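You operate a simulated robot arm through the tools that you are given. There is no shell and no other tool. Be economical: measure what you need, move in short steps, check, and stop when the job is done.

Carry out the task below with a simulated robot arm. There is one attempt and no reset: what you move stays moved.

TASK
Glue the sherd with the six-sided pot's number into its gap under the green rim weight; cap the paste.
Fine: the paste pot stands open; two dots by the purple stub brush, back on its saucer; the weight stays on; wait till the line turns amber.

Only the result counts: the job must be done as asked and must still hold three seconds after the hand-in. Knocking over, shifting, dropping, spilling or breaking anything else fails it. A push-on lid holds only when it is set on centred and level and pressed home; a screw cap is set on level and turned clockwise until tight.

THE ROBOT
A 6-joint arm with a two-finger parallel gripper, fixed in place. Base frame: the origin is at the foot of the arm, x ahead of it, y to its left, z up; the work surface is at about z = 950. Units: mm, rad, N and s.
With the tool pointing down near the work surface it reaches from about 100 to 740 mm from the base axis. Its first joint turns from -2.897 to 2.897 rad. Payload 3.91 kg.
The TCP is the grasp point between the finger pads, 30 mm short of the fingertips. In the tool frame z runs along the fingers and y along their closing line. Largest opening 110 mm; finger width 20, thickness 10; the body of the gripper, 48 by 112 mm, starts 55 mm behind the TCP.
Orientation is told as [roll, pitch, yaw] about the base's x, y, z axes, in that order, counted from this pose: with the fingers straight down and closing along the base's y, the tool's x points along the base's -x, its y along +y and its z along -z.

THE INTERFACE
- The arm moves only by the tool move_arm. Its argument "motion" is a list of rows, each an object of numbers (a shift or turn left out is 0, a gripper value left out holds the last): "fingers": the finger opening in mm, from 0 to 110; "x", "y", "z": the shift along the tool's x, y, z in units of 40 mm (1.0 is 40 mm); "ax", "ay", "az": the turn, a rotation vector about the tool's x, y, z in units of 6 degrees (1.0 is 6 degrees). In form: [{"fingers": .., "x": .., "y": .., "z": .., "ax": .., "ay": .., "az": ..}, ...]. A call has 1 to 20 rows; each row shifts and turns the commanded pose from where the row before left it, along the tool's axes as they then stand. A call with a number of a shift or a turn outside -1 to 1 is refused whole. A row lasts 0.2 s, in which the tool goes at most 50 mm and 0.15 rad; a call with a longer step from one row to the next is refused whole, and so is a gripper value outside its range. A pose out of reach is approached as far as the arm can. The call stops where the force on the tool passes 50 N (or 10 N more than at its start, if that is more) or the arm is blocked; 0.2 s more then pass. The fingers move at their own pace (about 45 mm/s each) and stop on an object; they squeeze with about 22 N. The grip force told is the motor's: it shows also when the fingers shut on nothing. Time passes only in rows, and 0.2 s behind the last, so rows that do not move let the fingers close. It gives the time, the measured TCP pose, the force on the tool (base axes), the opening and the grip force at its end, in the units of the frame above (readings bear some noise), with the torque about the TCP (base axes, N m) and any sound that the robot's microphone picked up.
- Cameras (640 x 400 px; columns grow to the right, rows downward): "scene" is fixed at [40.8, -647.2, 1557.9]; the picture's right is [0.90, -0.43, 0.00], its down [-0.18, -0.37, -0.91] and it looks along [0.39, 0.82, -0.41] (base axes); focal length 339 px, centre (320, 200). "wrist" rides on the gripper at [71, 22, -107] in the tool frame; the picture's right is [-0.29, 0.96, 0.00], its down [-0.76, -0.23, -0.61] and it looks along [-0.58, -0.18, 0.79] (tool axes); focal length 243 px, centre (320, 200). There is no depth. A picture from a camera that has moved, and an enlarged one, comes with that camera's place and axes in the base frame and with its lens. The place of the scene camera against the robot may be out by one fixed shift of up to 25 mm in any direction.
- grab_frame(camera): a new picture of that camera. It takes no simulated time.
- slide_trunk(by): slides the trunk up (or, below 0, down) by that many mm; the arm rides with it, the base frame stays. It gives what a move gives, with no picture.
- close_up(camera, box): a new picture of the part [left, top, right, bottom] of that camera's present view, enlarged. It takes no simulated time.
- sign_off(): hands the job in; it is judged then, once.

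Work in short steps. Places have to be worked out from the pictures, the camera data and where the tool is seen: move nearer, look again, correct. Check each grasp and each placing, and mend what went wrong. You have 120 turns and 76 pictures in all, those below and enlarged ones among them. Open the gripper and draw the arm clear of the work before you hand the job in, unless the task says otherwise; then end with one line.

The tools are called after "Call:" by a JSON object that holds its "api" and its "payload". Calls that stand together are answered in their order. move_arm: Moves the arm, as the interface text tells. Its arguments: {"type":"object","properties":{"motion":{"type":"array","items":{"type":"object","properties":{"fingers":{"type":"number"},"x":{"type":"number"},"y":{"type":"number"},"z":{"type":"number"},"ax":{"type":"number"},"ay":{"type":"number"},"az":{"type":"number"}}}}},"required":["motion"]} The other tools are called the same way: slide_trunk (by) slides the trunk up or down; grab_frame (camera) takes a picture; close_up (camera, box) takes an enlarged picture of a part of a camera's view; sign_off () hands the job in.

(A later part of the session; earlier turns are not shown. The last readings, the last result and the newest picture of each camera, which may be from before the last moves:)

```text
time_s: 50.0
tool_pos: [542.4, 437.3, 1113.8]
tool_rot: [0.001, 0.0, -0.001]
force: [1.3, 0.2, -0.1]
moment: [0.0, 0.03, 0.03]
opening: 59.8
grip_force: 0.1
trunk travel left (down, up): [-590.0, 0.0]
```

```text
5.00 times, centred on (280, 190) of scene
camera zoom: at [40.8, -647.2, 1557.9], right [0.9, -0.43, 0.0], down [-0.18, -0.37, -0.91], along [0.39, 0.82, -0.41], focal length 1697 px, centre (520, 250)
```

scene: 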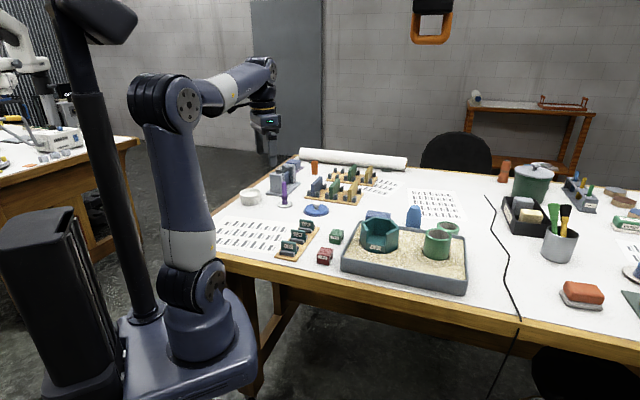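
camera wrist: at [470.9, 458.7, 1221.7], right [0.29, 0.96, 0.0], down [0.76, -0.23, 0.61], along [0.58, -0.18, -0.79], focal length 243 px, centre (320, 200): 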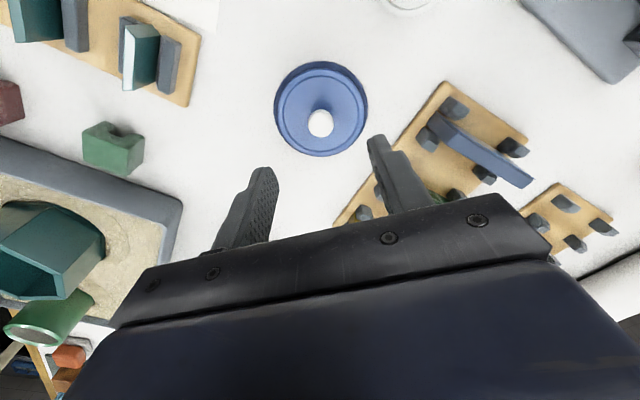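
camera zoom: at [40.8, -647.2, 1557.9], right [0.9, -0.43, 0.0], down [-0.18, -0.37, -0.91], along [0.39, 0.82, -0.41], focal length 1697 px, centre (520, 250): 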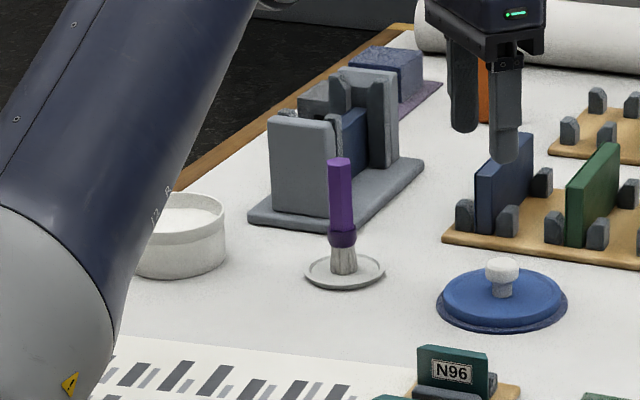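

The lid is at (546.5, 436) and the knob top is near 1000. I'll align and lower around the knob.

Call:
{"api": "move_arm", "payload": {"motion": [{"x": -0.1, "y": -0.02, "z": 0.6}, {"z": 0.8}, {"z": 0.8}, {"z": 0.4}, {}]}}

Call:
{"api": "close_up", "payload": {"camera": "scene", "box": [280, 160, 350, 220]}}

Call:
{"api": "close_up", "payload": {"camera": "wrist", "box": [220, 80, 420, 230]}}

```text
time_s: 51.2
tool_pos: [544.5, 437.2, 1008.5]
tool_rot: [0.001, 0.001, 0.001]
force: [0.7, 0.2, 0.4]
moment: [0.0, 0.0, 0.01]
opening: 60.0
grip_force: 0.2
trunk travel left (down, up): [-590.0, 0.0]
```

```text
6.67 times, centred on (315, 190) of scene
camera zoom: at [40.8, -647.2, 1557.9], right [0.9, -0.43, 0.0], down [-0.18, -0.37, -0.91], along [0.39, 0.82, -0.41], focal length 2262 px, centre (353, 267)
```

zoom: 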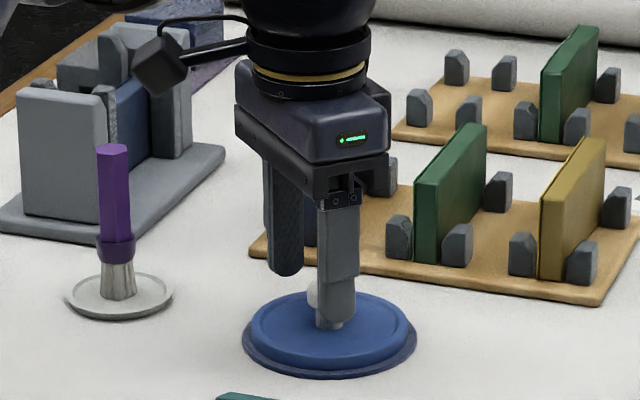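

```text
2.67 times, centred on (320, 155) of wrist
camera zoom: at [473.7, 459.1, 1116.4], right [0.29, 0.96, 0.0], down [0.76, -0.23, 0.61], along [0.58, -0.18, -0.79], focal length 647 px, centre (320, 320)
```

zoom: 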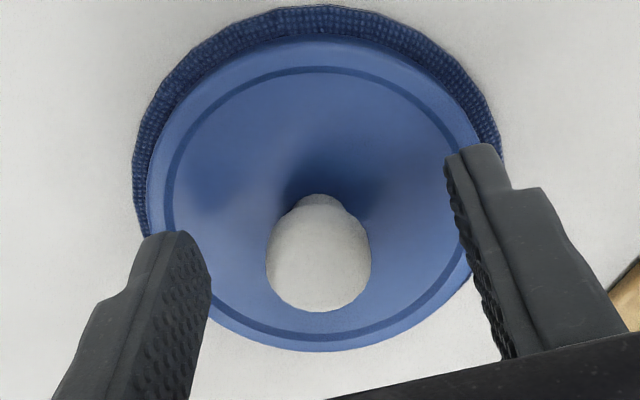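

The knob is centred between the fingers. I'll go down 4 mm more and grip it.

Call:
{"api": "move_arm", "payload": {"motion": [{"x": -0.03, "z": 0.1}, {"fingers": 10}, {}, {}, {}, {}, {}]}}

Call:
{"api": "close_up", "payload": {"camera": "wrist", "box": [220, 80, 420, 230]}}

```text
time_s: 52.8
tool_pos: [546.2, 438.9, 1005.3]
tool_rot: [0.001, 0.002, -0.001]
force: [0.2, 0.4, 0.7]
moment: [0.02, -0.03, 0.02]
opening: 24.2
grip_force: 22.1
trunk travel left (down, up): [-590.0, 0.0]
```

```text
2.67 times, centred on (320, 155) of wrist
camera zoom: at [475.6, 459.7, 1112.4], right [0.29, 0.96, 0.0], down [0.76, -0.23, 0.61], along [0.58, -0.18, -0.79], focal length 647 px, centre (320, 320)
```

zoom: 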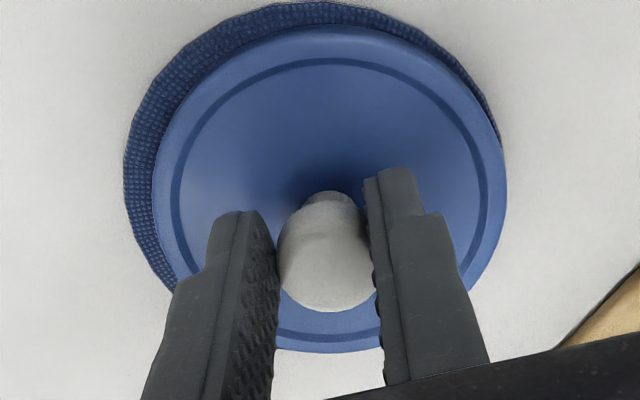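

I have the lid by its knob. I'll lift it, carry it around the brush on the inner side, and stop short above the paste pot.

Call:
{"api": "move_arm", "payload": {"motion": [{"z": -0.5}, {"z": -0.65}, {"z": -0.65}, {}, {"x": 0.725, "y": -0.05}, {"x": 0.725, "y": -0.05}, {"x": 0.725, "y": -0.05}, {"x": 0.725, "y": -0.05}, {"x": 0.625, "y": 0.5625}, {"x": 0.625, "y": 0.5625}, {"x": 0.625, "y": 0.5625}, {"x": 0.625, "y": 0.5625}, {"y": 0.6}, {"y": 0.6}, {"x": -0.1, "y": 0.6}, {}]}}

Call:
{"api": "grab_frame", "payload": {"camera": "wrist"}}

Call:
{"api": "close_up", "payload": {"camera": "scene", "box": [220, 150, 340, 230]}}

```text
time_s: 56.2
tool_pos: [333.2, 592.0, 1079.1]
tool_rot: [-0.001, 0.0, 0.0]
force: [0.5, -0.3, -0.8]
moment: [0.01, 0.0, -0.04]
opening: 23.9
grip_force: 22.2
trunk travel left (down, up): [-590.0, 0.0]
```

```text
34 pictures are left
camera wrist: at [261.9, 612.7, 1186.4], right [0.29, 0.96, 0.0], down [0.76, -0.23, 0.61], along [0.58, -0.18, -0.79], focal length 243 px, centre (320, 200)
```

wrist: 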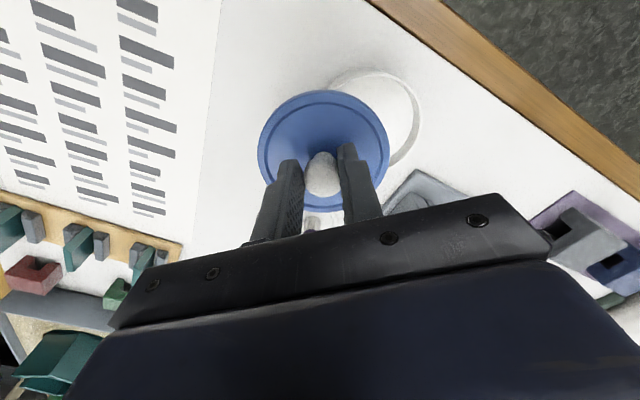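

```text
5.00 times, centred on (280, 190) of scene
camera zoom: at [40.8, -647.2, 1557.9], right [0.9, -0.43, 0.0], down [-0.18, -0.37, -0.91], along [0.39, 0.82, -0.41], focal length 1697 px, centre (520, 250)
```

zoom: 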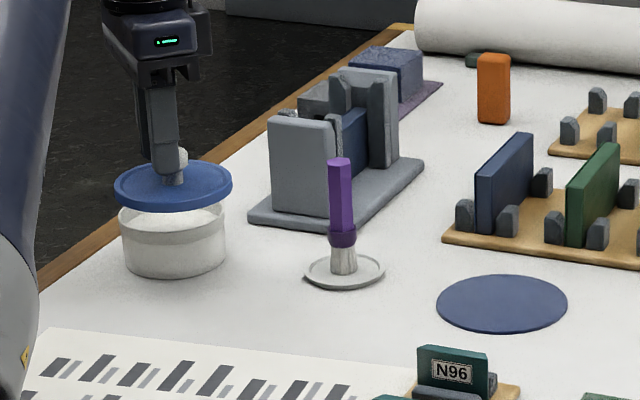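

The lid is level and its coaster stayed behind. I'll move over the pot centre at about (341, 628), lowering slightly for reach.

Call:
{"api": "move_arm", "payload": {"motion": [{"z": 0.4}, {"x": -0.1, "y": 0.45}, {"x": -0.1, "y": 0.44}, {}]}}

Call:
{"api": "grab_frame", "payload": {"camera": "wrist"}}

Call:
{"api": "close_up", "payload": {"camera": "scene", "box": [220, 160, 290, 220]}}

```text
time_s: 57.2
tool_pos: [344.6, 627.3, 1061.5]
tool_rot: [0.0, 0.001, 0.0]
force: [0.2, 0.9, 0.4]
moment: [-0.04, 0.01, 0.01]
opening: 24.0
grip_force: 22.2
trunk travel left (down, up): [-590.0, 0.0]
```

```text
32 pictures are left
camera wrist: at [273.8, 646.9, 1168.4], right [0.29, 0.96, 0.0], down [0.76, -0.23, 0.61], along [0.58, -0.18, -0.79], focal length 243 px, centre (320, 200)
```

wrist: 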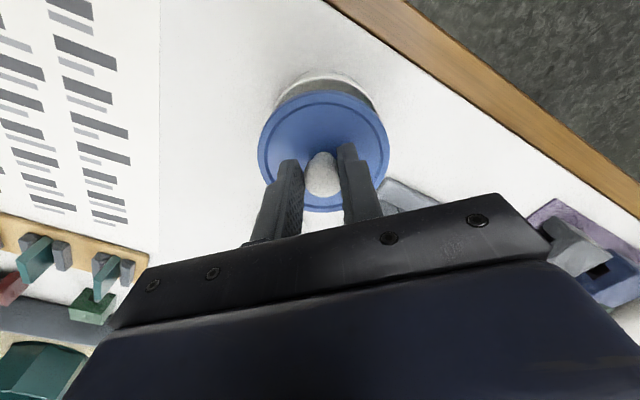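

```text
6.67 times, centred on (255, 190) of scene
camera zoom: at [40.8, -647.2, 1557.9], right [0.9, -0.43, 0.0], down [-0.18, -0.37, -0.91], along [0.39, 0.82, -0.41], focal length 2262 px, centre (753, 267)
```

zoom: 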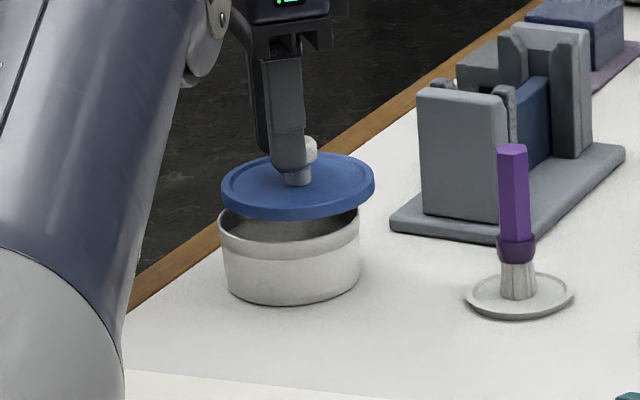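

Comparing the lid and rim ellipses, the lid sits about 8 mm too far in x and 4 mm short in y. I'll correct that and look again.

Call:
{"api": "move_arm", "payload": {"motion": [{"x": 0.2, "y": 0.11}, {"z": 0.25}, {}]}}

Call:
{"api": "close_up", "payload": {"camera": "wrist", "box": [240, 50, 400, 220]}}

Call:
{"api": "close_up", "payload": {"camera": "scene", "box": [225, 170, 285, 215]}}

```text
time_s: 58.0
tool_pos: [336.8, 630.7, 1050.6]
tool_rot: [-0.001, 0.0, 0.0]
force: [0.5, 0.1, -0.9]
moment: [-0.02, -0.01, 0.0]
opening: 23.8
grip_force: 22.3
trunk travel left (down, up): [-590.0, 0.0]
```

```text
2.35 times, centred on (320, 135) of wrist
camera zoom: at [265.4, 651.9, 1158.0], right [0.29, 0.96, 0.0], down [0.76, -0.23, 0.61], along [0.58, -0.18, -0.79], focal length 571 px, centre (320, 353)
```

zoom: 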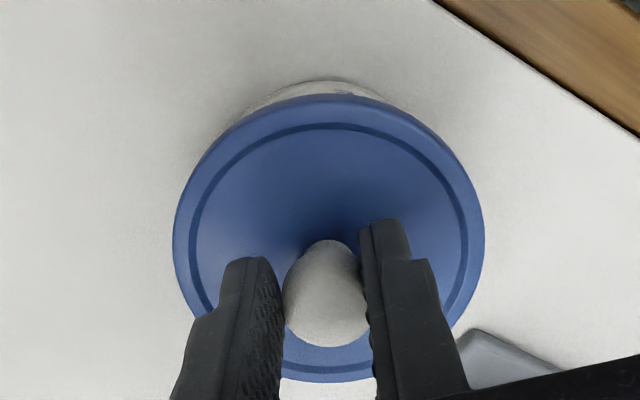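

```text
8.89 times, centred on (255, 192) of scene
camera zoom: at [40.8, -647.2, 1557.9], right [0.9, -0.43, 0.0], down [-0.18, -0.37, -0.91], along [0.39, 0.82, -0.41], focal length 3017 px, centre (898, 267)
```

zoom: 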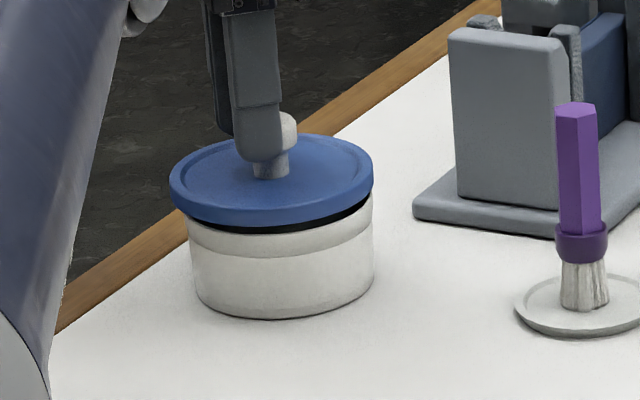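

The lid is about 3 mm off in (+x, -y). I'll correct that and lower gently to contact.

Call:
{"api": "move_arm", "payload": {"motion": [{"x": -0.065, "y": -0.04}, {}, {"z": 0.08}, {}]}}

Call:
{"api": "close_up", "payload": {"camera": "scene", "box": [225, 170, 285, 215]}}

Call:
{"api": "close_up", "payload": {"camera": "wrist", "box": [240, 50, 400, 220]}}

```text
time_s: 59.0
tool_pos: [339.1, 629.2, 1047.2]
tool_rot: [-0.001, 0.001, 0.0]
force: [0.7, -0.5, -1.1]
moment: [0.01, -0.04, 0.0]
opening: 24.0
grip_force: 22.3
trunk travel left (down, up): [-590.0, 0.0]
```

```text
8.89 times, centred on (255, 192) of scene
camera zoom: at [40.8, -647.2, 1557.9], right [0.9, -0.43, 0.0], down [-0.18, -0.37, -0.91], along [0.39, 0.82, -0.41], focal length 3017 px, centre (898, 267)
```

zoom: 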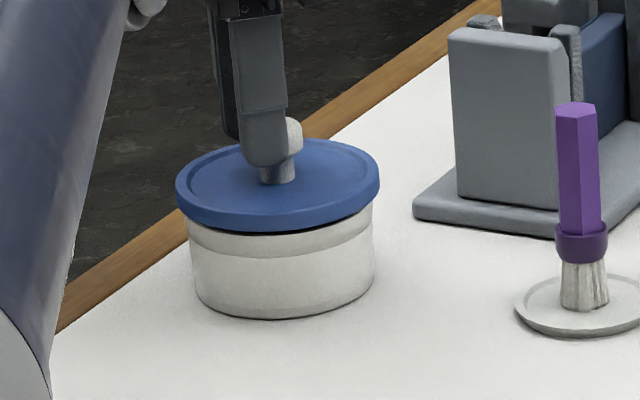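

```text
2.35 times, centred on (320, 135) of wrist
camera zoom: at [267.5, 650.4, 1155.7], right [0.29, 0.96, 0.0], down [0.76, -0.23, 0.61], along [0.58, -0.18, -0.79], focal length 571 px, centre (320, 353)
```

zoom: 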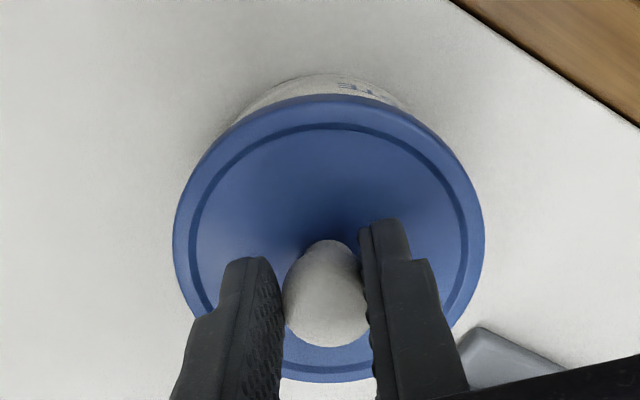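

The lid is now centred to within 1–2 mm. I'll lower to contact.

Call:
{"api": "move_arm", "payload": {"motion": [{"z": 0.1}, {}]}}

Call:
{"api": "move_arm", "payload": {"motion": [{"z": 0.08}, {}]}}

```text
time_s: 59.6
tool_pos: [338.6, 629.6, 1043.2]
tool_rot: [0.0, -0.001, 0.003]
force: [0.8, 0.1, -0.9]
moment: [0.01, 0.03, 0.01]
opening: 24.2
grip_force: 22.3
trunk travel left (down, up): [-590.0, 0.0]
```

```text
time_s: 60.2
tool_pos: [339.6, 628.9, 1040.3]
tool_rot: [0.0, -0.002, 0.0]
force: [-0.1, -0.7, -0.8]
moment: [-0.02, -0.01, 0.01]
opening: 24.2
grip_force: 22.1
trunk travel left (down, up): [-590.0, 0.0]
```

Call:
{"api": "move_arm", "payload": {"motion": [{"z": 0.06}, {}]}}

Call:
{"api": "move_arm", "payload": {"motion": [{"z": 0.06}, {}]}}

Call:
{"api": "close_up", "payload": {"camera": "scene", "box": [225, 170, 285, 215]}}

```text
time_s: 60.8
tool_pos: [338.5, 629.4, 1038.7]
tool_rot: [0.0, 0.0, 0.001]
force: [-1.0, -0.9, 2.8]
moment: [0.04, -0.01, -0.05]
opening: 24.0
grip_force: 21.6
trunk travel left (down, up): [-590.0, 0.0]
```

```text
time_s: 61.4
tool_pos: [338.8, 630.8, 1038.1]
tool_rot: [0.005, -0.001, 0.0]
force: [1.7, 1.4, 17.0]
moment: [0.0, -0.06, 0.06]
opening: 23.9
grip_force: 22.2
trunk travel left (down, up): [-590.0, 0.0]
```

```text
8.89 times, centred on (255, 192) of scene
camera zoom: at [40.8, -647.2, 1557.9], right [0.9, -0.43, 0.0], down [-0.18, -0.37, -0.91], along [0.39, 0.82, -0.41], focal length 3017 px, centre (898, 267)
```

zoom: 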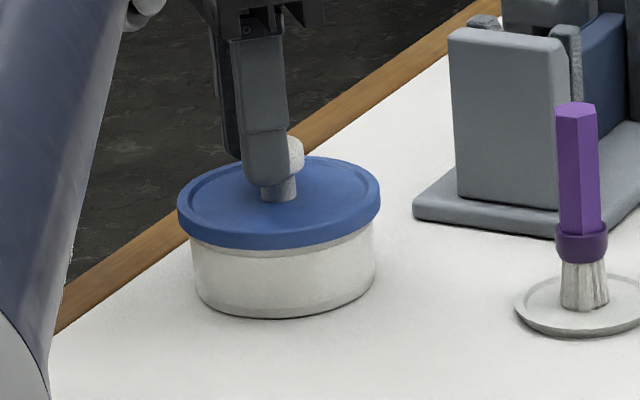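

The lid is seated at 17 N. I'll release the knob, rise, close the fingers and press straight down on it.

Call:
{"api": "move_arm", "payload": {"motion": [{"fingers": 60}, {}, {}, {"z": -0.6}, {"z": -0.55}, {"x": -0.2, "fingers": 0}, {}, {}, {}, {}]}}

Call:
{"api": "grab_frame", "payload": {"camera": "wrist"}}

```text
time_s: 63.6
tool_pos: [344.4, 624.3, 1081.8]
tool_rot: [0.003, -0.001, 0.001]
force: [0.4, -0.3, -0.4]
moment: [-0.02, 0.0, 0.0]
opening: 0.0
grip_force: 22.3
out of reach, approached as far as the arm can: row 6
trunk travel left (down, up): [-590.0, 0.0]
heard: snap
```

```text
25 pictures are left
camera wrist: at [273.6, 644.6, 1188.7], right [0.29, 0.96, 0.0], down [0.76, -0.23, 0.61], along [0.58, -0.17, -0.79], focal length 243 px, centre (320, 200)
```

wrist: 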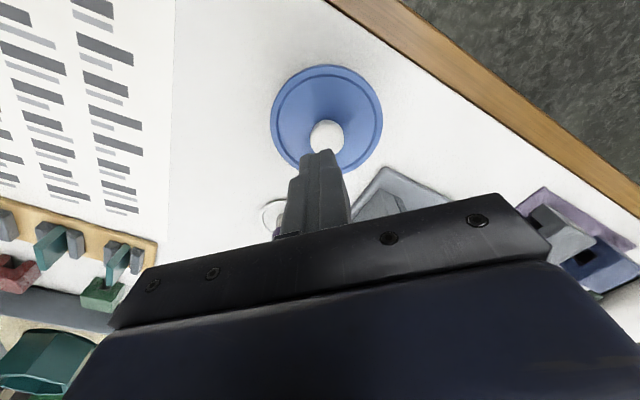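

A snap was heard. I'll press on the knob top anyway to confirm the lid is fully home.

Call:
{"api": "move_arm", "payload": {"motion": [{"z": 0.3}, {"y": 0.08}, {"z": 0.1}, {"z": 0.05}, {}]}}

Call:
{"api": "move_arm", "payload": {"motion": [{"z": 0.08}, {}]}}

```text
time_s: 64.8
tool_pos: [344.8, 628.1, 1063.5]
tool_rot: [0.002, -0.004, 0.0]
force: [0.2, 0.6, -1.1]
moment: [0.0, 0.03, 0.01]
opening: 0.0
grip_force: 22.1
trunk travel left (down, up): [-590.0, 0.0]
```

```text
time_s: 65.4
tool_pos: [345.4, 627.8, 1059.2]
tool_rot: [0.0, 0.0, 0.001]
force: [0.1, 0.1, 0.4]
moment: [-0.02, -0.03, 0.03]
opening: 0.1
grip_force: 21.8
trunk travel left (down, up): [-590.0, 0.0]
```

Call:
{"api": "move_arm", "payload": {"motion": [{"z": 0.08}, {}]}}

Call:
{"api": "move_arm", "payload": {"motion": [{"z": 0.08}, {}]}}

Call:
{"api": "move_arm", "payload": {"motion": [{"z": 0.06}, {}]}}

```text
time_s: 66.0
tool_pos: [344.1, 628.1, 1056.4]
tool_rot: [0.002, 0.0, 0.0]
force: [-0.4, 0.1, -0.6]
moment: [0.01, -0.07, -0.02]
opening: 0.0
grip_force: 22.1
trunk travel left (down, up): [-590.0, 0.0]
```

```text
time_s: 66.6
tool_pos: [343.8, 629.6, 1054.0]
tool_rot: [0.002, -0.001, 0.001]
force: [-0.8, -0.6, -0.5]
moment: [0.01, 0.0, -0.01]
opening: 0.2
grip_force: 21.7
trunk travel left (down, up): [-590.0, 0.0]
```

```text
time_s: 67.2
tool_pos: [343.3, 627.9, 1053.1]
tool_rot: [-0.001, 0.0, 0.001]
force: [0.0, 0.1, 0.4]
moment: [0.0, 0.0, 0.04]
opening: 0.0
grip_force: 21.8
trunk travel left (down, up): [-590.0, 0.0]
```

No contact yet, so I'll check visually.

Call:
{"api": "close_up", "payload": {"camera": "scene", "box": [225, 170, 285, 215]}}

```text
8.89 times, centred on (255, 192) of scene
camera zoom: at [40.8, -647.2, 1557.9], right [0.9, -0.43, 0.0], down [-0.18, -0.37, -0.91], along [0.39, 0.82, -0.41], focal length 3017 px, centre (898, 267)
```

zoom: 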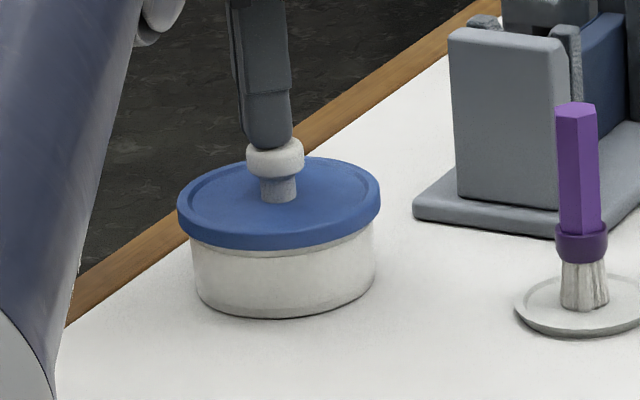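

The fingertips are just on or above the knob. Pressing down.

Call:
{"api": "move_arm", "payload": {"motion": [{"z": 0.08}, {}, {"z": 0.05}, {}, {"z": 0.05}, {}]}}

```text
time_s: 68.6
tool_pos: [343.6, 628.8, 1050.4]
tool_rot: [0.009, -0.004, 0.0]
force: [3.7, 5.8, 41.1]
moment: [0.13, -0.1, 0.0]
opening: 0.3
grip_force: 21.5
trunk travel left (down, up): [-590.0, 0.0]
```

41 N with no further movement, so the lid is home. Next is the sherd rack, so I'll lift away and move there to look.

Call:
{"api": "move_arm", "payload": {"motion": [{"z": -0.8}, {"z": -0.7, "y": -0.4}, {"y": -1, "fingers": 50}, {"y": -1}, {"y": -1}, {"y": -1}, {"y": -1}, {"y": -1}, {"y": -1}, {"y": -1}, {"y": -1}, {"y": -0.6}, {}]}}

Call:
{"api": "close_up", "payload": {"camera": "wrist", "box": [160, 0, 480, 200]}}

```text
time_s: 71.4
tool_pos: [344.1, 226.7, 1103.7]
tool_rot: [-0.001, 0.001, -0.001]
force: [-0.4, -0.3, -0.3]
moment: [-0.01, -0.01, -0.02]
opening: 50.5
grip_force: 0.0
trunk travel left (down, up): [-590.0, 0.0]
```

```text
2.00 times, centred on (320, 100) of wrist
camera zoom: at [273.0, 247.5, 1212.1], right [0.29, 0.96, 0.0], down [0.76, -0.23, 0.61], along [0.58, -0.18, -0.79], focal length 485 px, centre (320, 400)
```

zoom: 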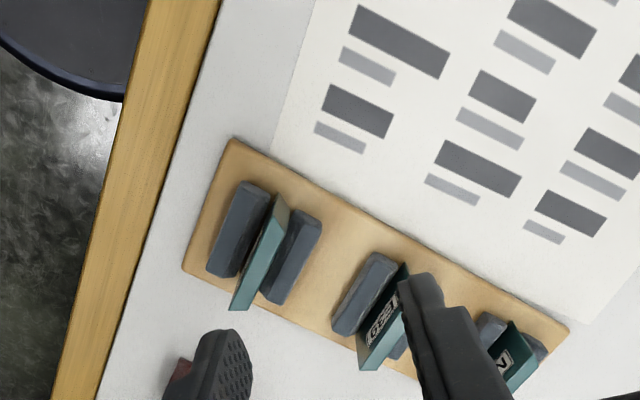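

Sherd E39 stands at about (392, 243), with its plate running at roughly -38° and its label facing the scene camera. I'll move above it, turn to match and look.

Call:
{"api": "move_arm", "payload": {"motion": [{"x": -0.6, "y": 0.2}, {"x": -0.6, "y": 0.2}, {"az": 1}, {"az": 1}, {"az": 1}, {"az": 1}, {"az": 1}, {"az": 1}, {"az": 0.33}, {"z": 0.5}, {}]}}

Call:
{"api": "close_up", "payload": {"camera": "wrist", "box": [220, 60, 420, 200]}}

```text
time_s: 73.8
tool_pos: [391.5, 246.5, 1084.0]
tool_rot: [-0.001, 0.001, -0.662]
force: [0.6, 0.4, -0.5]
moment: [-0.01, 0.03, -0.02]
opening: 50.3
grip_force: 0.1
trunk travel left (down, up): [-590.0, 0.0]
```

```text
2.86 times, centred on (320, 130) of wrist
camera zoom: at [349.0, 305.9, 1191.9], right [0.82, 0.58, 0.0], down [0.46, -0.65, 0.61], along [0.35, -0.5, -0.79], focal length 693 px, centre (320, 400)
```

zoom: 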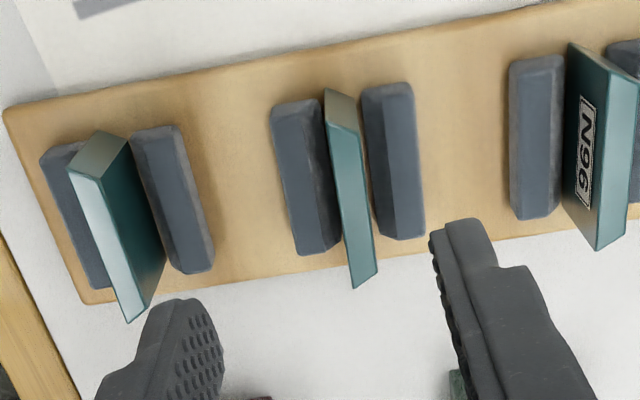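

E39's plate runs at -45°, centred near (404, 244.5), with its top at about 989. I'll align yaw and position, lower partway and verify.

Call:
{"api": "move_arm", "payload": {"motion": [{"az": 1, "fingers": 44}, {"az": 0.17}, {"x": -0.26, "y": 0.19}, {"z": 0.9}, {"z": 0.2}, {}]}}

Call:
{"api": "close_up", "payload": {"camera": "wrist", "box": [220, 60, 420, 220]}}

Call:
{"api": "close_up", "payload": {"camera": "scene", "box": [265, 195, 335, 265]}}

```text
time_s: 75.2
tool_pos: [403.4, 244.7, 1038.9]
tool_rot: [0.0, -0.001, -0.786]
force: [0.2, -0.1, 0.1]
moment: [0.0, -0.02, -0.02]
opening: 44.2
grip_force: 0.1
trunk travel left (down, up): [-590.0, 0.0]
```

```text
2.50 times, centred on (320, 140) of wrist
camera zoom: at [368.9, 309.3, 1146.7], right [0.88, 0.47, 0.0], down [0.37, -0.7, 0.61], along [0.29, -0.54, -0.79], focal length 606 px, centre (320, 350)
```

zoom: 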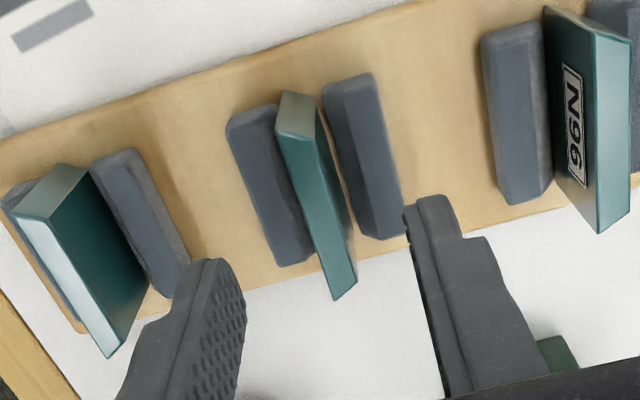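

```text
5.71 times, centred on (300, 230) of scene
camera zoom: at [40.8, -647.2, 1557.9], right [0.9, -0.43, 0.0], down [-0.18, -0.37, -0.91], along [0.39, 0.82, -0.41], focal length 1939 px, centre (434, 29)
```

zoom: 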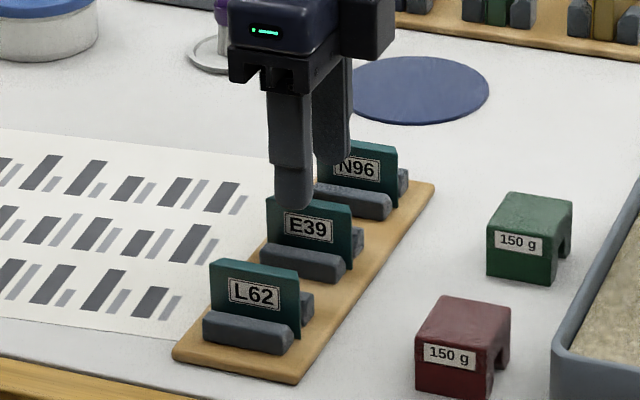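

The alignment is excellent, within 1 mm and 1°. I'll descend to TCP z 1001 and grip.

Call:
{"api": "move_arm", "payload": {"motion": [{"z": 0.5}, {"z": 0.44}, {}, {"fingers": 2}, {}, {}, {}, {}, {}]}}

Call:
{"api": "move_arm", "payload": {"motion": [{"z": -0.5}, {"z": -0.7}, {"z": -0.8}, {"z": -0.8}, {"z": -0.8}, {"z": -0.3}, {}]}}

Call:
{"api": "close_up", "payload": {"camera": "scene", "box": [265, 150, 355, 265]}}

Call:
{"api": "close_up", "payload": {"camera": "wrist", "box": [220, 60, 420, 220]}}

```text
time_s: 77.2
tool_pos: [403.3, 244.2, 1002.9]
tool_rot: [0.0, 0.0, -0.786]
force: [1.3, 1.5, 0.7]
moment: [0.04, -0.05, -0.03]
opening: 8.0
grip_force: 22.4
trunk travel left (down, up): [-590.0, 0.0]
```

```text
time_s: 78.8
tool_pos: [405.6, 244.8, 1158.4]
tool_rot: [0.0, -0.001, -0.785]
force: [0.1, 0.7, 0.3]
moment: [-0.03, 0.01, 0.0]
opening: 8.1
grip_force: 22.1
trunk travel left (down, up): [-590.0, 0.0]
```

```text
3.48 times, centred on (310, 208) of scene
camera zoom: at [40.8, -647.2, 1557.9], right [0.9, -0.43, 0.0], down [-0.18, -0.37, -0.91], along [0.39, 0.82, -0.41], focal length 1180 px, centre (355, 174)
```

zoom: 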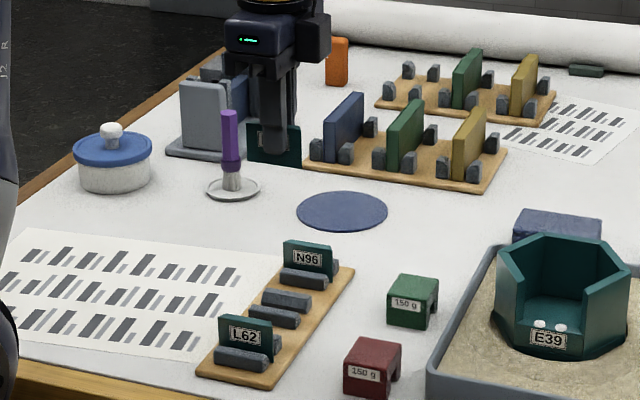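

```text
2.50 times, centred on (320, 140) of wrist
camera zoom: at [370.5, 309.4, 1266.1], right [0.88, 0.47, 0.0], down [0.37, -0.7, 0.61], along [0.29, -0.54, -0.79], focal length 606 px, centre (320, 350)
```

zoom: 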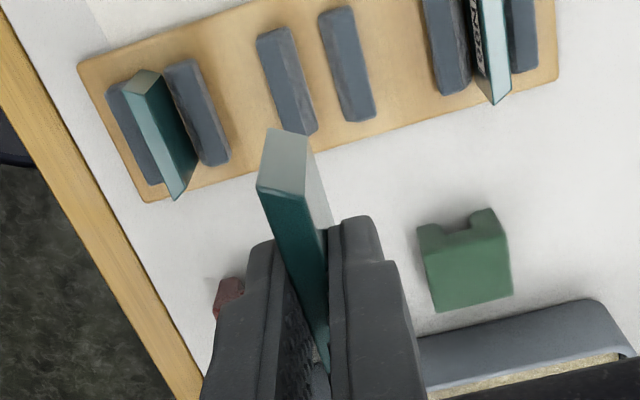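

The sherd is held, 8 mm thick. I'll carry it above the gap with the yaw trimmed to the wall, then check.

Call:
{"api": "move_arm", "payload": {"motion": [{"az": -0.12}, {"x": -0.915, "y": -0.16}, {"x": -0.915, "y": -0.16}, {"x": -0.915, "y": -0.16}, {"x": -0.915, "y": -0.16}, {"x": -0.915, "y": -0.16}, {"x": -0.915, "y": -0.16}, {"x": -0.91, "y": -0.17}, {"z": 0.5}, {}]}}

Call:
{"api": "close_up", "payload": {"camera": "wrist", "box": [240, 50, 420, 220]}}

Call:
{"api": "close_up", "payload": {"camera": "scene", "box": [355, 190, 415, 250]}}

```text
time_s: 81.0
tool_pos: [556.4, 31.1, 1139.3]
tool_rot: [0.0, 0.0, -0.773]
force: [-0.2, -0.1, 0.1]
moment: [-0.01, 0.03, 0.02]
opening: 7.9
grip_force: 21.9
trunk travel left (down, up): [-590.0, 0.0]
```

```text
2.35 times, centred on (330, 135) of wrist
camera zoom: at [520.7, 95.5, 1247.2], right [0.88, 0.48, 0.0], down [0.38, -0.7, 0.61], along [0.29, -0.53, -0.79], focal length 571 px, centre (296, 353)
```

zoom: 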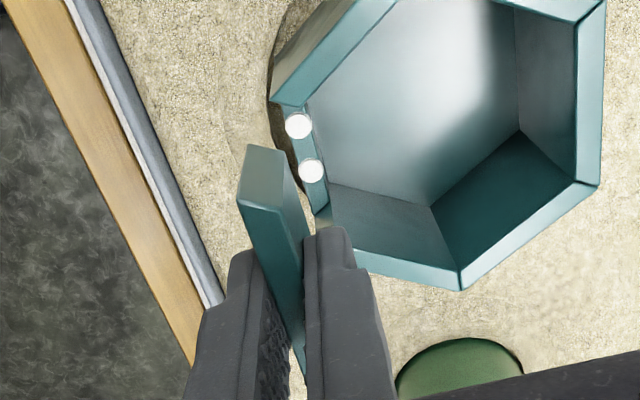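

```text
6.67 times, centred on (385, 220) of scene
camera zoom: at [40.8, -647.2, 1557.9], right [0.9, -0.43, 0.0], down [-0.18, -0.37, -0.91], along [0.39, 0.82, -0.41], focal length 2262 px, centre (-113, 67)
```

zoom: 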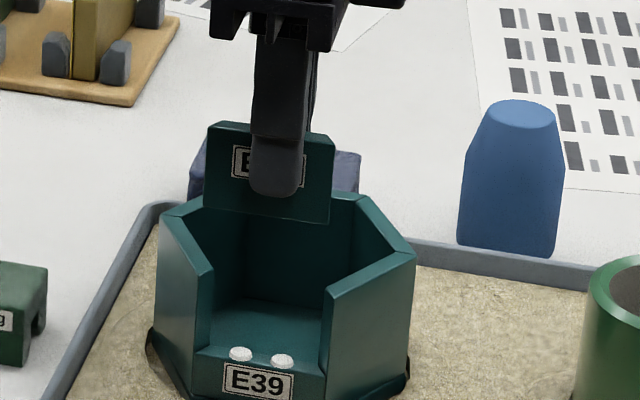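

Measured in the tool frame, the gap centre is about (+1.9, +6.8) mm from the sherd. I'll shift most of that, leaving ~1.5 mm outward, and lower until just inside the rim.

Call:
{"api": "move_arm", "payload": {"motion": [{"x": 0.045, "y": 0.13}, {}, {"z": 0.4}, {}]}}

Call:
{"api": "close_up", "payload": {"camera": "wrist", "box": [240, 50, 420, 220]}}

Call:
{"api": "close_up", "payload": {"camera": "scene", "box": [360, 200, 410, 250]}}

```text
time_s: 82.0
tool_pos: [558.7, 37.5, 1124.4]
tool_rot: [0.002, 0.0, -0.773]
force: [-0.2, 0.2, -0.1]
moment: [-0.01, 0.03, 0.03]
opening: 8.2
grip_force: 22.0
trunk travel left (down, up): [-590.0, 0.0]
```

```text
2.35 times, centred on (330, 135) of wrist
camera zoom: at [523.2, 101.9, 1231.5], right [0.88, 0.48, 0.0], down [0.38, -0.7, 0.61], along [0.29, -0.53, -0.79], focal length 571 px, centre (296, 353)
```

zoom: 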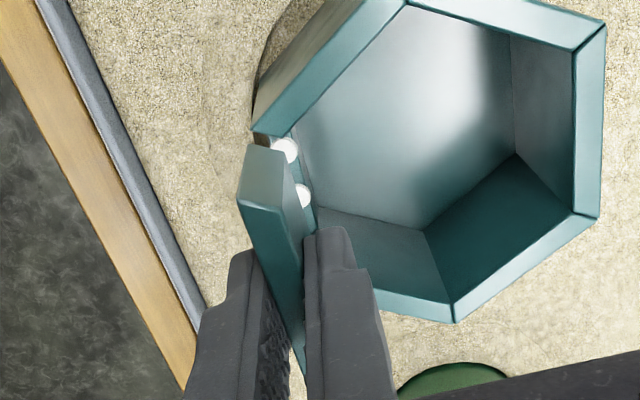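

```text
8.00 times, centred on (385, 225) of scene
camera zoom: at [40.8, -647.2, 1557.9], right [0.9, -0.43, 0.0], down [-0.18, -0.37, -0.91], along [0.39, 0.82, -0.41], focal length 2715 px, centre (-200, 0)
```

zoom: 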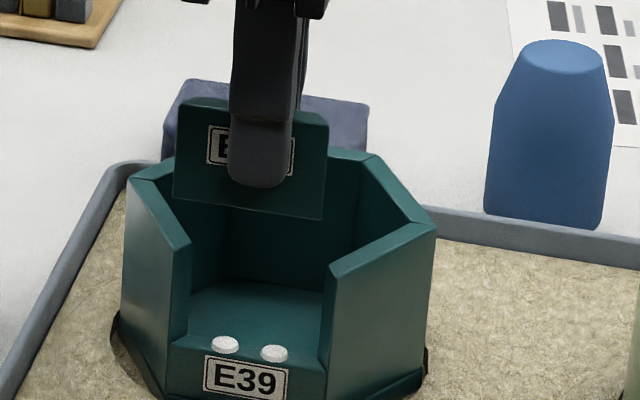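

The estimates suggest a ~1.2 mm shift toward -tool-x and a slight inward trim. I'll apply them and lower in stages, watching the force.

Call:
{"api": "move_arm", "payload": {"motion": [{"x": -0.03, "y": 0.015}, {}, {"z": 0.4}, {}]}}

Call:
{"api": "move_arm", "payload": {"motion": [{"z": 0.3}, {}]}}

Call:
{"api": "close_up", "payload": {"camera": "scene", "box": [360, 205, 410, 255]}}

```text
time_s: 83.0
tool_pos: [560.1, 36.5, 1105.9]
tool_rot: [-0.001, 0.002, -0.773]
force: [0.5, 0.1, -0.3]
moment: [0.02, 0.0, 0.0]
opening: 8.2
grip_force: 22.0
trunk travel left (down, up): [-590.0, 0.0]
```

```text
time_s: 83.6
tool_pos: [559.9, 35.9, 1095.8]
tool_rot: [0.001, 0.0, -0.774]
force: [1.5, -3.5, 13.7]
moment: [0.14, 0.19, 0.03]
opening: 8.5
grip_force: 22.1
trunk travel left (down, up): [-590.0, 0.0]
```

```text
8.00 times, centred on (385, 230) of scene
camera zoom: at [40.8, -647.2, 1557.9], right [0.9, -0.43, 0.0], down [-0.18, -0.37, -0.91], along [0.39, 0.82, -0.41], focal length 2715 px, centre (-200, -40)
```

zoom: 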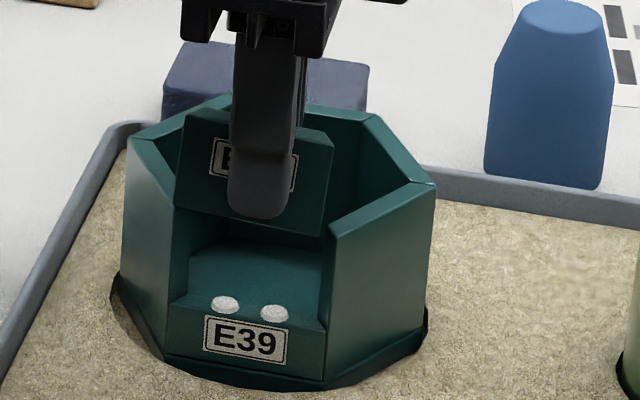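

The sherd's bottom caught a rim edge, apparently the V1 side, and slid up about 9 mm in the grip. I'll lift clear and re-measure.

Call:
{"api": "move_arm", "payload": {"motion": [{"z": -0.25}, {}]}}

Call:
{"api": "close_up", "payload": {"camera": "wrist", "box": [270, 70, 390, 190]}}

Call:
{"api": "close_up", "payload": {"camera": "scene", "box": [365, 210, 405, 250]}}

```text
time_s: 84.2
tool_pos: [561.1, 38.6, 1104.2]
tool_rot: [-0.002, 0.003, -0.774]
force: [0.1, -0.2, -0.5]
moment: [0.01, 0.02, -0.02]
opening: 8.4
grip_force: 22.6
trunk travel left (down, up): [-590.0, 0.0]
```

```text
3.33 times, centred on (330, 130) of wrist
camera zoom: at [525.2, 102.4, 1211.2], right [0.88, 0.48, 0.0], down [0.38, -0.7, 0.61], along [0.29, -0.53, -0.79], focal length 809 px, centre (287, 433)
```

zoom: 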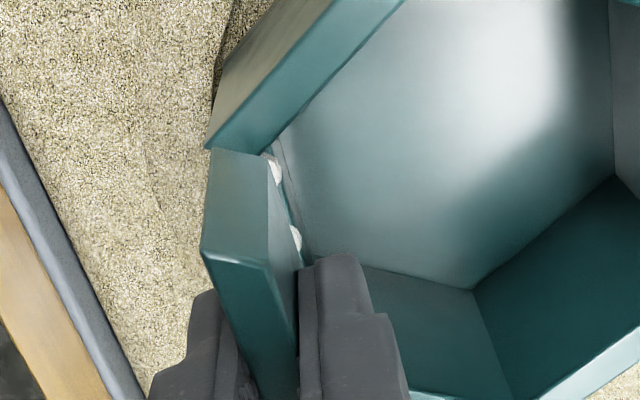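

```text
10.00 times, centred on (385, 230) of scene
camera zoom: at [40.8, -647.2, 1557.9], right [0.9, -0.43, 0.0], down [-0.18, -0.37, -0.91], along [0.39, 0.82, -0.41], focal length 3394 px, centre (-330, -100)
```

zoom: 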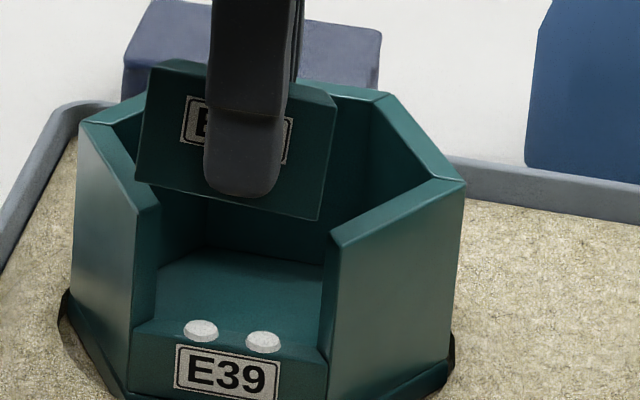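

The sherd rolled about 3.5° in the grip and sits ~2 mm too far inward. I'll level it by counter-rotating the tool, shift outward, lift a touch and look again.

Call:
{"api": "move_arm", "payload": {"motion": [{"z": -0.15}, {"y": -0.07, "ay": -0.58}, {}, {}]}}

Call:
{"api": "close_up", "payload": {"camera": "wrist", "box": [270, 70, 390, 190]}}

Call:
{"api": "close_up", "payload": {"camera": "scene", "box": [365, 210, 405, 250]}}

```text
time_s: 85.2
tool_pos: [559.4, 35.9, 1110.7]
tool_rot: [0.0, -0.062, -0.774]
force: [-0.1, -0.8, 0.1]
moment: [0.01, -0.01, 0.02]
opening: 8.4
grip_force: 22.1
trunk travel left (down, up): [-590.0, 0.0]
```

```text
3.33 times, centred on (330, 130) of wrist
camera zoom: at [518.8, 104.6, 1213.8], right [0.88, 0.48, 0.02], down [0.36, -0.67, 0.65], along [0.33, -0.57, -0.76], focal length 809 px, centre (287, 433)
```

zoom: 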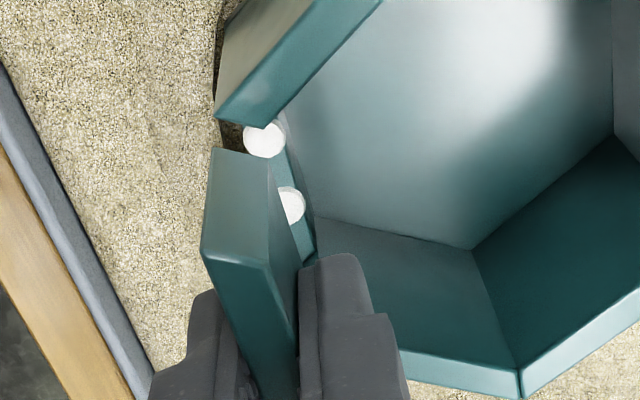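

```text
10.00 times, centred on (385, 230) of scene
camera zoom: at [40.8, -647.2, 1557.9], right [0.9, -0.43, 0.0], down [-0.18, -0.37, -0.91], along [0.39, 0.82, -0.41], focal length 3394 px, centre (-330, -100)
```

zoom: 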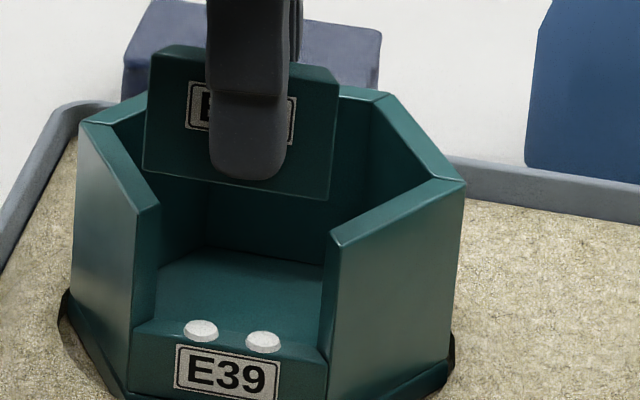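

The sherd is level again and nearly centred. I'll trim slightly and lower vertically (compensating for the tool's tilt), in short steps.

Call:
{"api": "move_arm", "payload": {"motion": [{"x": -0.02, "y": -0.03}, {}, {"z": 0.3, "x": 0.018}, {}, {"z": 0.08, "x": 0.005}, {}]}}

Call:
{"api": "move_arm", "payload": {"motion": [{"z": 0.08, "x": 0.005}, {}]}}

Call:
{"api": "close_up", "payload": {"camera": "scene", "box": [365, 210, 405, 250]}}

```text
time_s: 86.6
tool_pos: [560.5, 32.7, 1095.7]
tool_rot: [0.001, -0.062, -0.774]
force: [0.4, -0.2, -0.4]
moment: [0.0, 0.01, -0.02]
opening: 8.4
grip_force: 21.8
trunk travel left (down, up): [-590.0, 0.0]
```

```text
time_s: 87.2
tool_pos: [558.4, 33.4, 1092.5]
tool_rot: [-0.002, -0.061, -0.774]
force: [-0.4, -0.4, -0.7]
moment: [0.03, 0.0, 0.01]
opening: 8.5
grip_force: 22.1
trunk travel left (down, up): [-590.0, 0.0]
```

```text
10.00 times, centred on (385, 230) of scene
camera zoom: at [40.8, -647.2, 1557.9], right [0.9, -0.43, 0.0], down [-0.18, -0.37, -0.91], along [0.39, 0.82, -0.41], focal length 3394 px, centre (-330, -100)
```

zoom: 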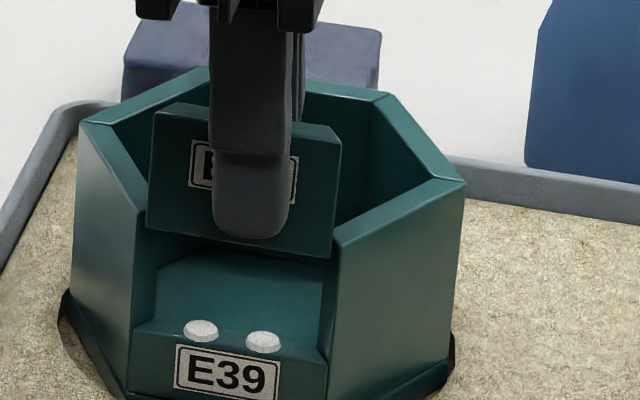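

The sherd is entering the gap with no force. I'll keep lowering.

Call:
{"api": "move_arm", "payload": {"motion": [{"z": 0.2, "x": 0.012}, {}]}}

Call:
{"api": "move_arm", "payload": {"motion": [{"z": 0.2, "x": 0.012}, {}]}}

Call:
{"api": "move_arm", "payload": {"motion": [{"z": 0.12, "x": 0.007}, {}]}}

Call:
{"api": "close_up", "payload": {"camera": "scene", "box": [365, 210, 405, 250]}}

```text
time_s: 87.8
tool_pos: [560.0, 32.5, 1085.3]
tool_rot: [0.0, -0.061, -0.773]
force: [-0.5, 0.2, -0.8]
moment: [0.02, 0.0, 0.0]
opening: 8.4
grip_force: 22.2
trunk travel left (down, up): [-590.0, 0.0]
```

```text
time_s: 88.4
tool_pos: [559.0, 32.1, 1077.1]
tool_rot: [0.0, -0.061, -0.775]
force: [-0.7, -0.3, -1.3]
moment: [0.02, 0.01, -0.01]
opening: 8.3
grip_force: 21.4
trunk travel left (down, up): [-590.0, 0.0]
```

```text
time_s: 89.0
tool_pos: [557.9, 32.4, 1072.6]
tool_rot: [-0.001, -0.061, -0.774]
force: [-0.5, -0.2, -0.7]
moment: [-0.01, -0.04, -0.02]
opening: 8.4
grip_force: 21.7
trunk travel left (down, up): [-590.0, 0.0]
```

```text
10.00 times, centred on (385, 230) of scene
camera zoom: at [40.8, -647.2, 1557.9], right [0.9, -0.43, 0.0], down [-0.18, -0.37, -0.91], along [0.39, 0.82, -0.41], focal length 3394 px, centre (-330, -100)
```

zoom: 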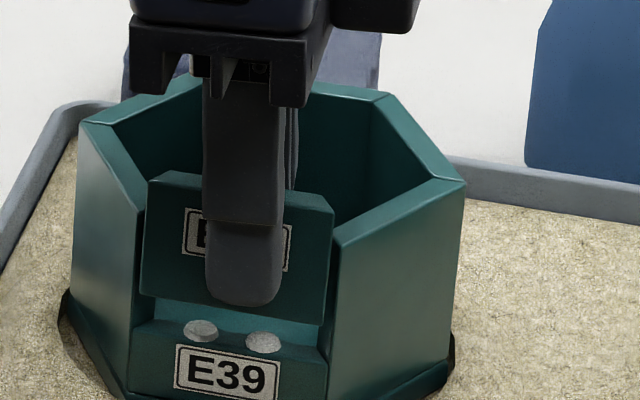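

Clean entry, with about 11 mm to go. I'll continue with smaller steps.

Call:
{"api": "move_arm", "payload": {"motion": [{"z": 0.18, "x": 0.011}, {}]}}

Call:
{"api": "move_arm", "payload": {"motion": [{"z": 0.06, "x": 0.004}, {}]}}

Call:
{"api": "move_arm", "payload": {"motion": [{"z": 0.05, "x": 0.003}, {}]}}

```text
time_s: 89.6
tool_pos: [558.3, 33.6, 1064.7]
tool_rot: [0.001, -0.06, -0.773]
force: [-0.2, 0.6, -0.1]
moment: [-0.01, 0.0, 0.01]
opening: 8.1
grip_force: 21.7
trunk travel left (down, up): [-590.0, 0.0]
```

```text
time_s: 90.2
tool_pos: [558.4, 33.6, 1063.1]
tool_rot: [-0.001, -0.061, -0.774]
force: [0.4, -0.4, -0.8]
moment: [0.01, -0.01, 0.03]
opening: 8.4
grip_force: 22.4
trunk travel left (down, up): [-590.0, 0.0]
```

```text
time_s: 90.8
tool_pos: [558.9, 33.8, 1060.6]
tool_rot: [0.0, -0.062, -0.774]
force: [-0.7, -0.3, -0.1]
moment: [-0.01, 0.03, 0.01]
opening: 8.3
grip_force: 22.2
trunk travel left (down, up): [-590.0, 0.0]
```

I'll trim 1 mm inward and continue until I feel contact with the sill.

Call:
{"api": "move_arm", "payload": {"motion": [{"y": 0.025}, {"z": 0.05, "x": 0.003}, {}]}}

Call:
{"api": "move_arm", "payload": {"motion": [{"z": 0.05, "x": 0.003}, {}]}}

```text
time_s: 91.6
tool_pos: [558.6, 32.8, 1060.5]
tool_rot: [0.002, -0.062, -0.774]
force: [0.1, -0.1, 13.1]
moment: [-0.23, -0.19, 0.01]
opening: 8.2
grip_force: 21.8
trunk travel left (down, up): [-590.0, 0.0]
```

```text
time_s: 92.2
tool_pos: [559.3, 34.9, 1056.5]
tool_rot: [0.002, -0.063, -0.773]
force: [0.7, -2.1, 15.2]
moment: [-0.07, 0.01, 0.01]
opening: 8.4
grip_force: 22.1
trunk travel left (down, up): [-590.0, 0.0]
```

Contact at 13–15 N, so the sherd is on the sill. I'll release gently and look.

Call:
{"api": "move_arm", "payload": {"motion": [{}, {"fingers": 14}, {"fingers": 24}, {"fingers": 30}, {}, {}]}}

Call:
{"api": "move_arm", "payload": {"motion": [{"z": -0.4, "x": -0.024}, {"z": -0.7, "x": -0.042}, {"z": -0.7, "x": -0.042}, {"z": -0.5, "ay": 0.58}, {}]}}

Call:
{"api": "close_up", "payload": {"camera": "scene", "box": [365, 210, 405, 250]}}

```text
time_s: 93.6
tool_pos: [559.9, 33.6, 1055.6]
tool_rot: [-0.001, -0.06, -0.773]
force: [1.0, -1.2, 0.0]
moment: [0.01, 0.0, 0.0]
opening: 29.9
grip_force: 0.1
trunk travel left (down, up): [-590.0, 0.0]
```

```text
time_s: 94.8
tool_pos: [557.5, 33.5, 1147.3]
tool_rot: [-0.001, -0.001, -0.775]
force: [0.1, -1.0, 0.4]
moment: [-0.02, -0.01, -0.03]
opening: 29.7
grip_force: 0.0
trunk travel left (down, up): [-590.0, 0.0]
```

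```text
10.00 times, centred on (385, 230) of scene
camera zoom: at [40.8, -647.2, 1557.9], right [0.9, -0.43, 0.0], down [-0.18, -0.37, -0.91], along [0.39, 0.82, -0.41], focal length 3394 px, centre (-330, -100)
```

zoom: 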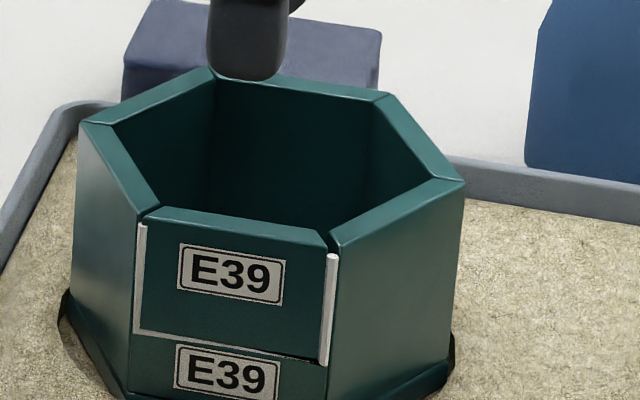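

The sherd is seated and a white glue line shows on its edges. Next is the green weight, which I place at about (517, 201), aligned with the tool at yaw -0.785. I'll hover and check.

Call:
{"api": "move_arm", "payload": {"motion": [{"x": 0.9125, "y": 0.5725, "fingers": 66}, {"x": 0.9125, "y": 0.5725}, {"x": 0.9125, "y": 0.5725}, {"x": 0.9125, "y": 0.5725}, {"az": 0.1, "z": 0.7}, {"z": 0.8}, {}]}}

Call:
{"api": "close_up", "payload": {"camera": "wrist", "box": [200, 40, 440, 220]}}

```text
time_s: 96.4
tool_pos: [516.7, 202.8, 1087.1]
tool_rot: [-0.001, 0.0, -0.783]
force: [1.0, 0.4, -0.5]
moment: [-0.03, -0.02, -0.02]
opening: 66.1
grip_force: 0.2
trunk travel left (down, up): [-590.0, 0.0]
```

```text
2.22 times, centred on (320, 130) of wrist
camera zoom: at [481.4, 266.7, 1194.3], right [0.88, 0.47, 0.0], down [0.38, -0.7, 0.61], along [0.29, -0.54, -0.79], focal length 539 px, centre (320, 356)
```

zoom: 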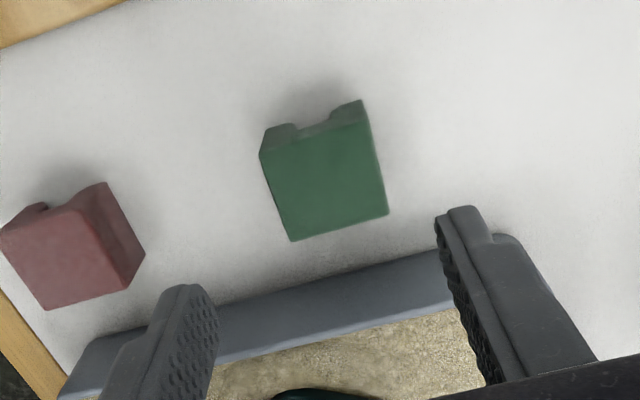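

The weight is aligned, centred at (-2.8, +2) in the tool frame. I'll correct, descend and grip its sides.

Call:
{"api": "move_arm", "payload": {"motion": [{"x": -0.07, "y": 0.05}, {"z": 0.8}, {"z": 0.8}, {"z": 0.7}, {}, {"fingers": 20}, {}, {}, {}, {}]}}

Call:
{"api": "move_arm", "payload": {"motion": [{"z": -0.5}, {"z": -0.8}, {"z": -0.8}, {"z": -0.8}, {"z": -0.8}, {"z": -0.5}, {"az": -0.1}, {}]}}

```text
time_s: 98.6
tool_pos: [522.6, 201.0, 996.5]
tool_rot: [-0.001, 0.0, -0.782]
force: [-0.5, 0.2, -0.3]
moment: [0.0, -0.01, -0.01]
opening: 43.5
grip_force: 21.8
trunk travel left (down, up): [-590.0, 0.0]
```

```text
time_s: 100.4
tool_pos: [520.3, 202.7, 1164.9]
tool_rot: [0.0, 0.001, -0.773]
force: [0.3, -0.4, -1.8]
moment: [-0.02, 0.02, 0.02]
opening: 43.8
grip_force: 22.2
trunk travel left (down, up): [-590.0, 0.0]
```

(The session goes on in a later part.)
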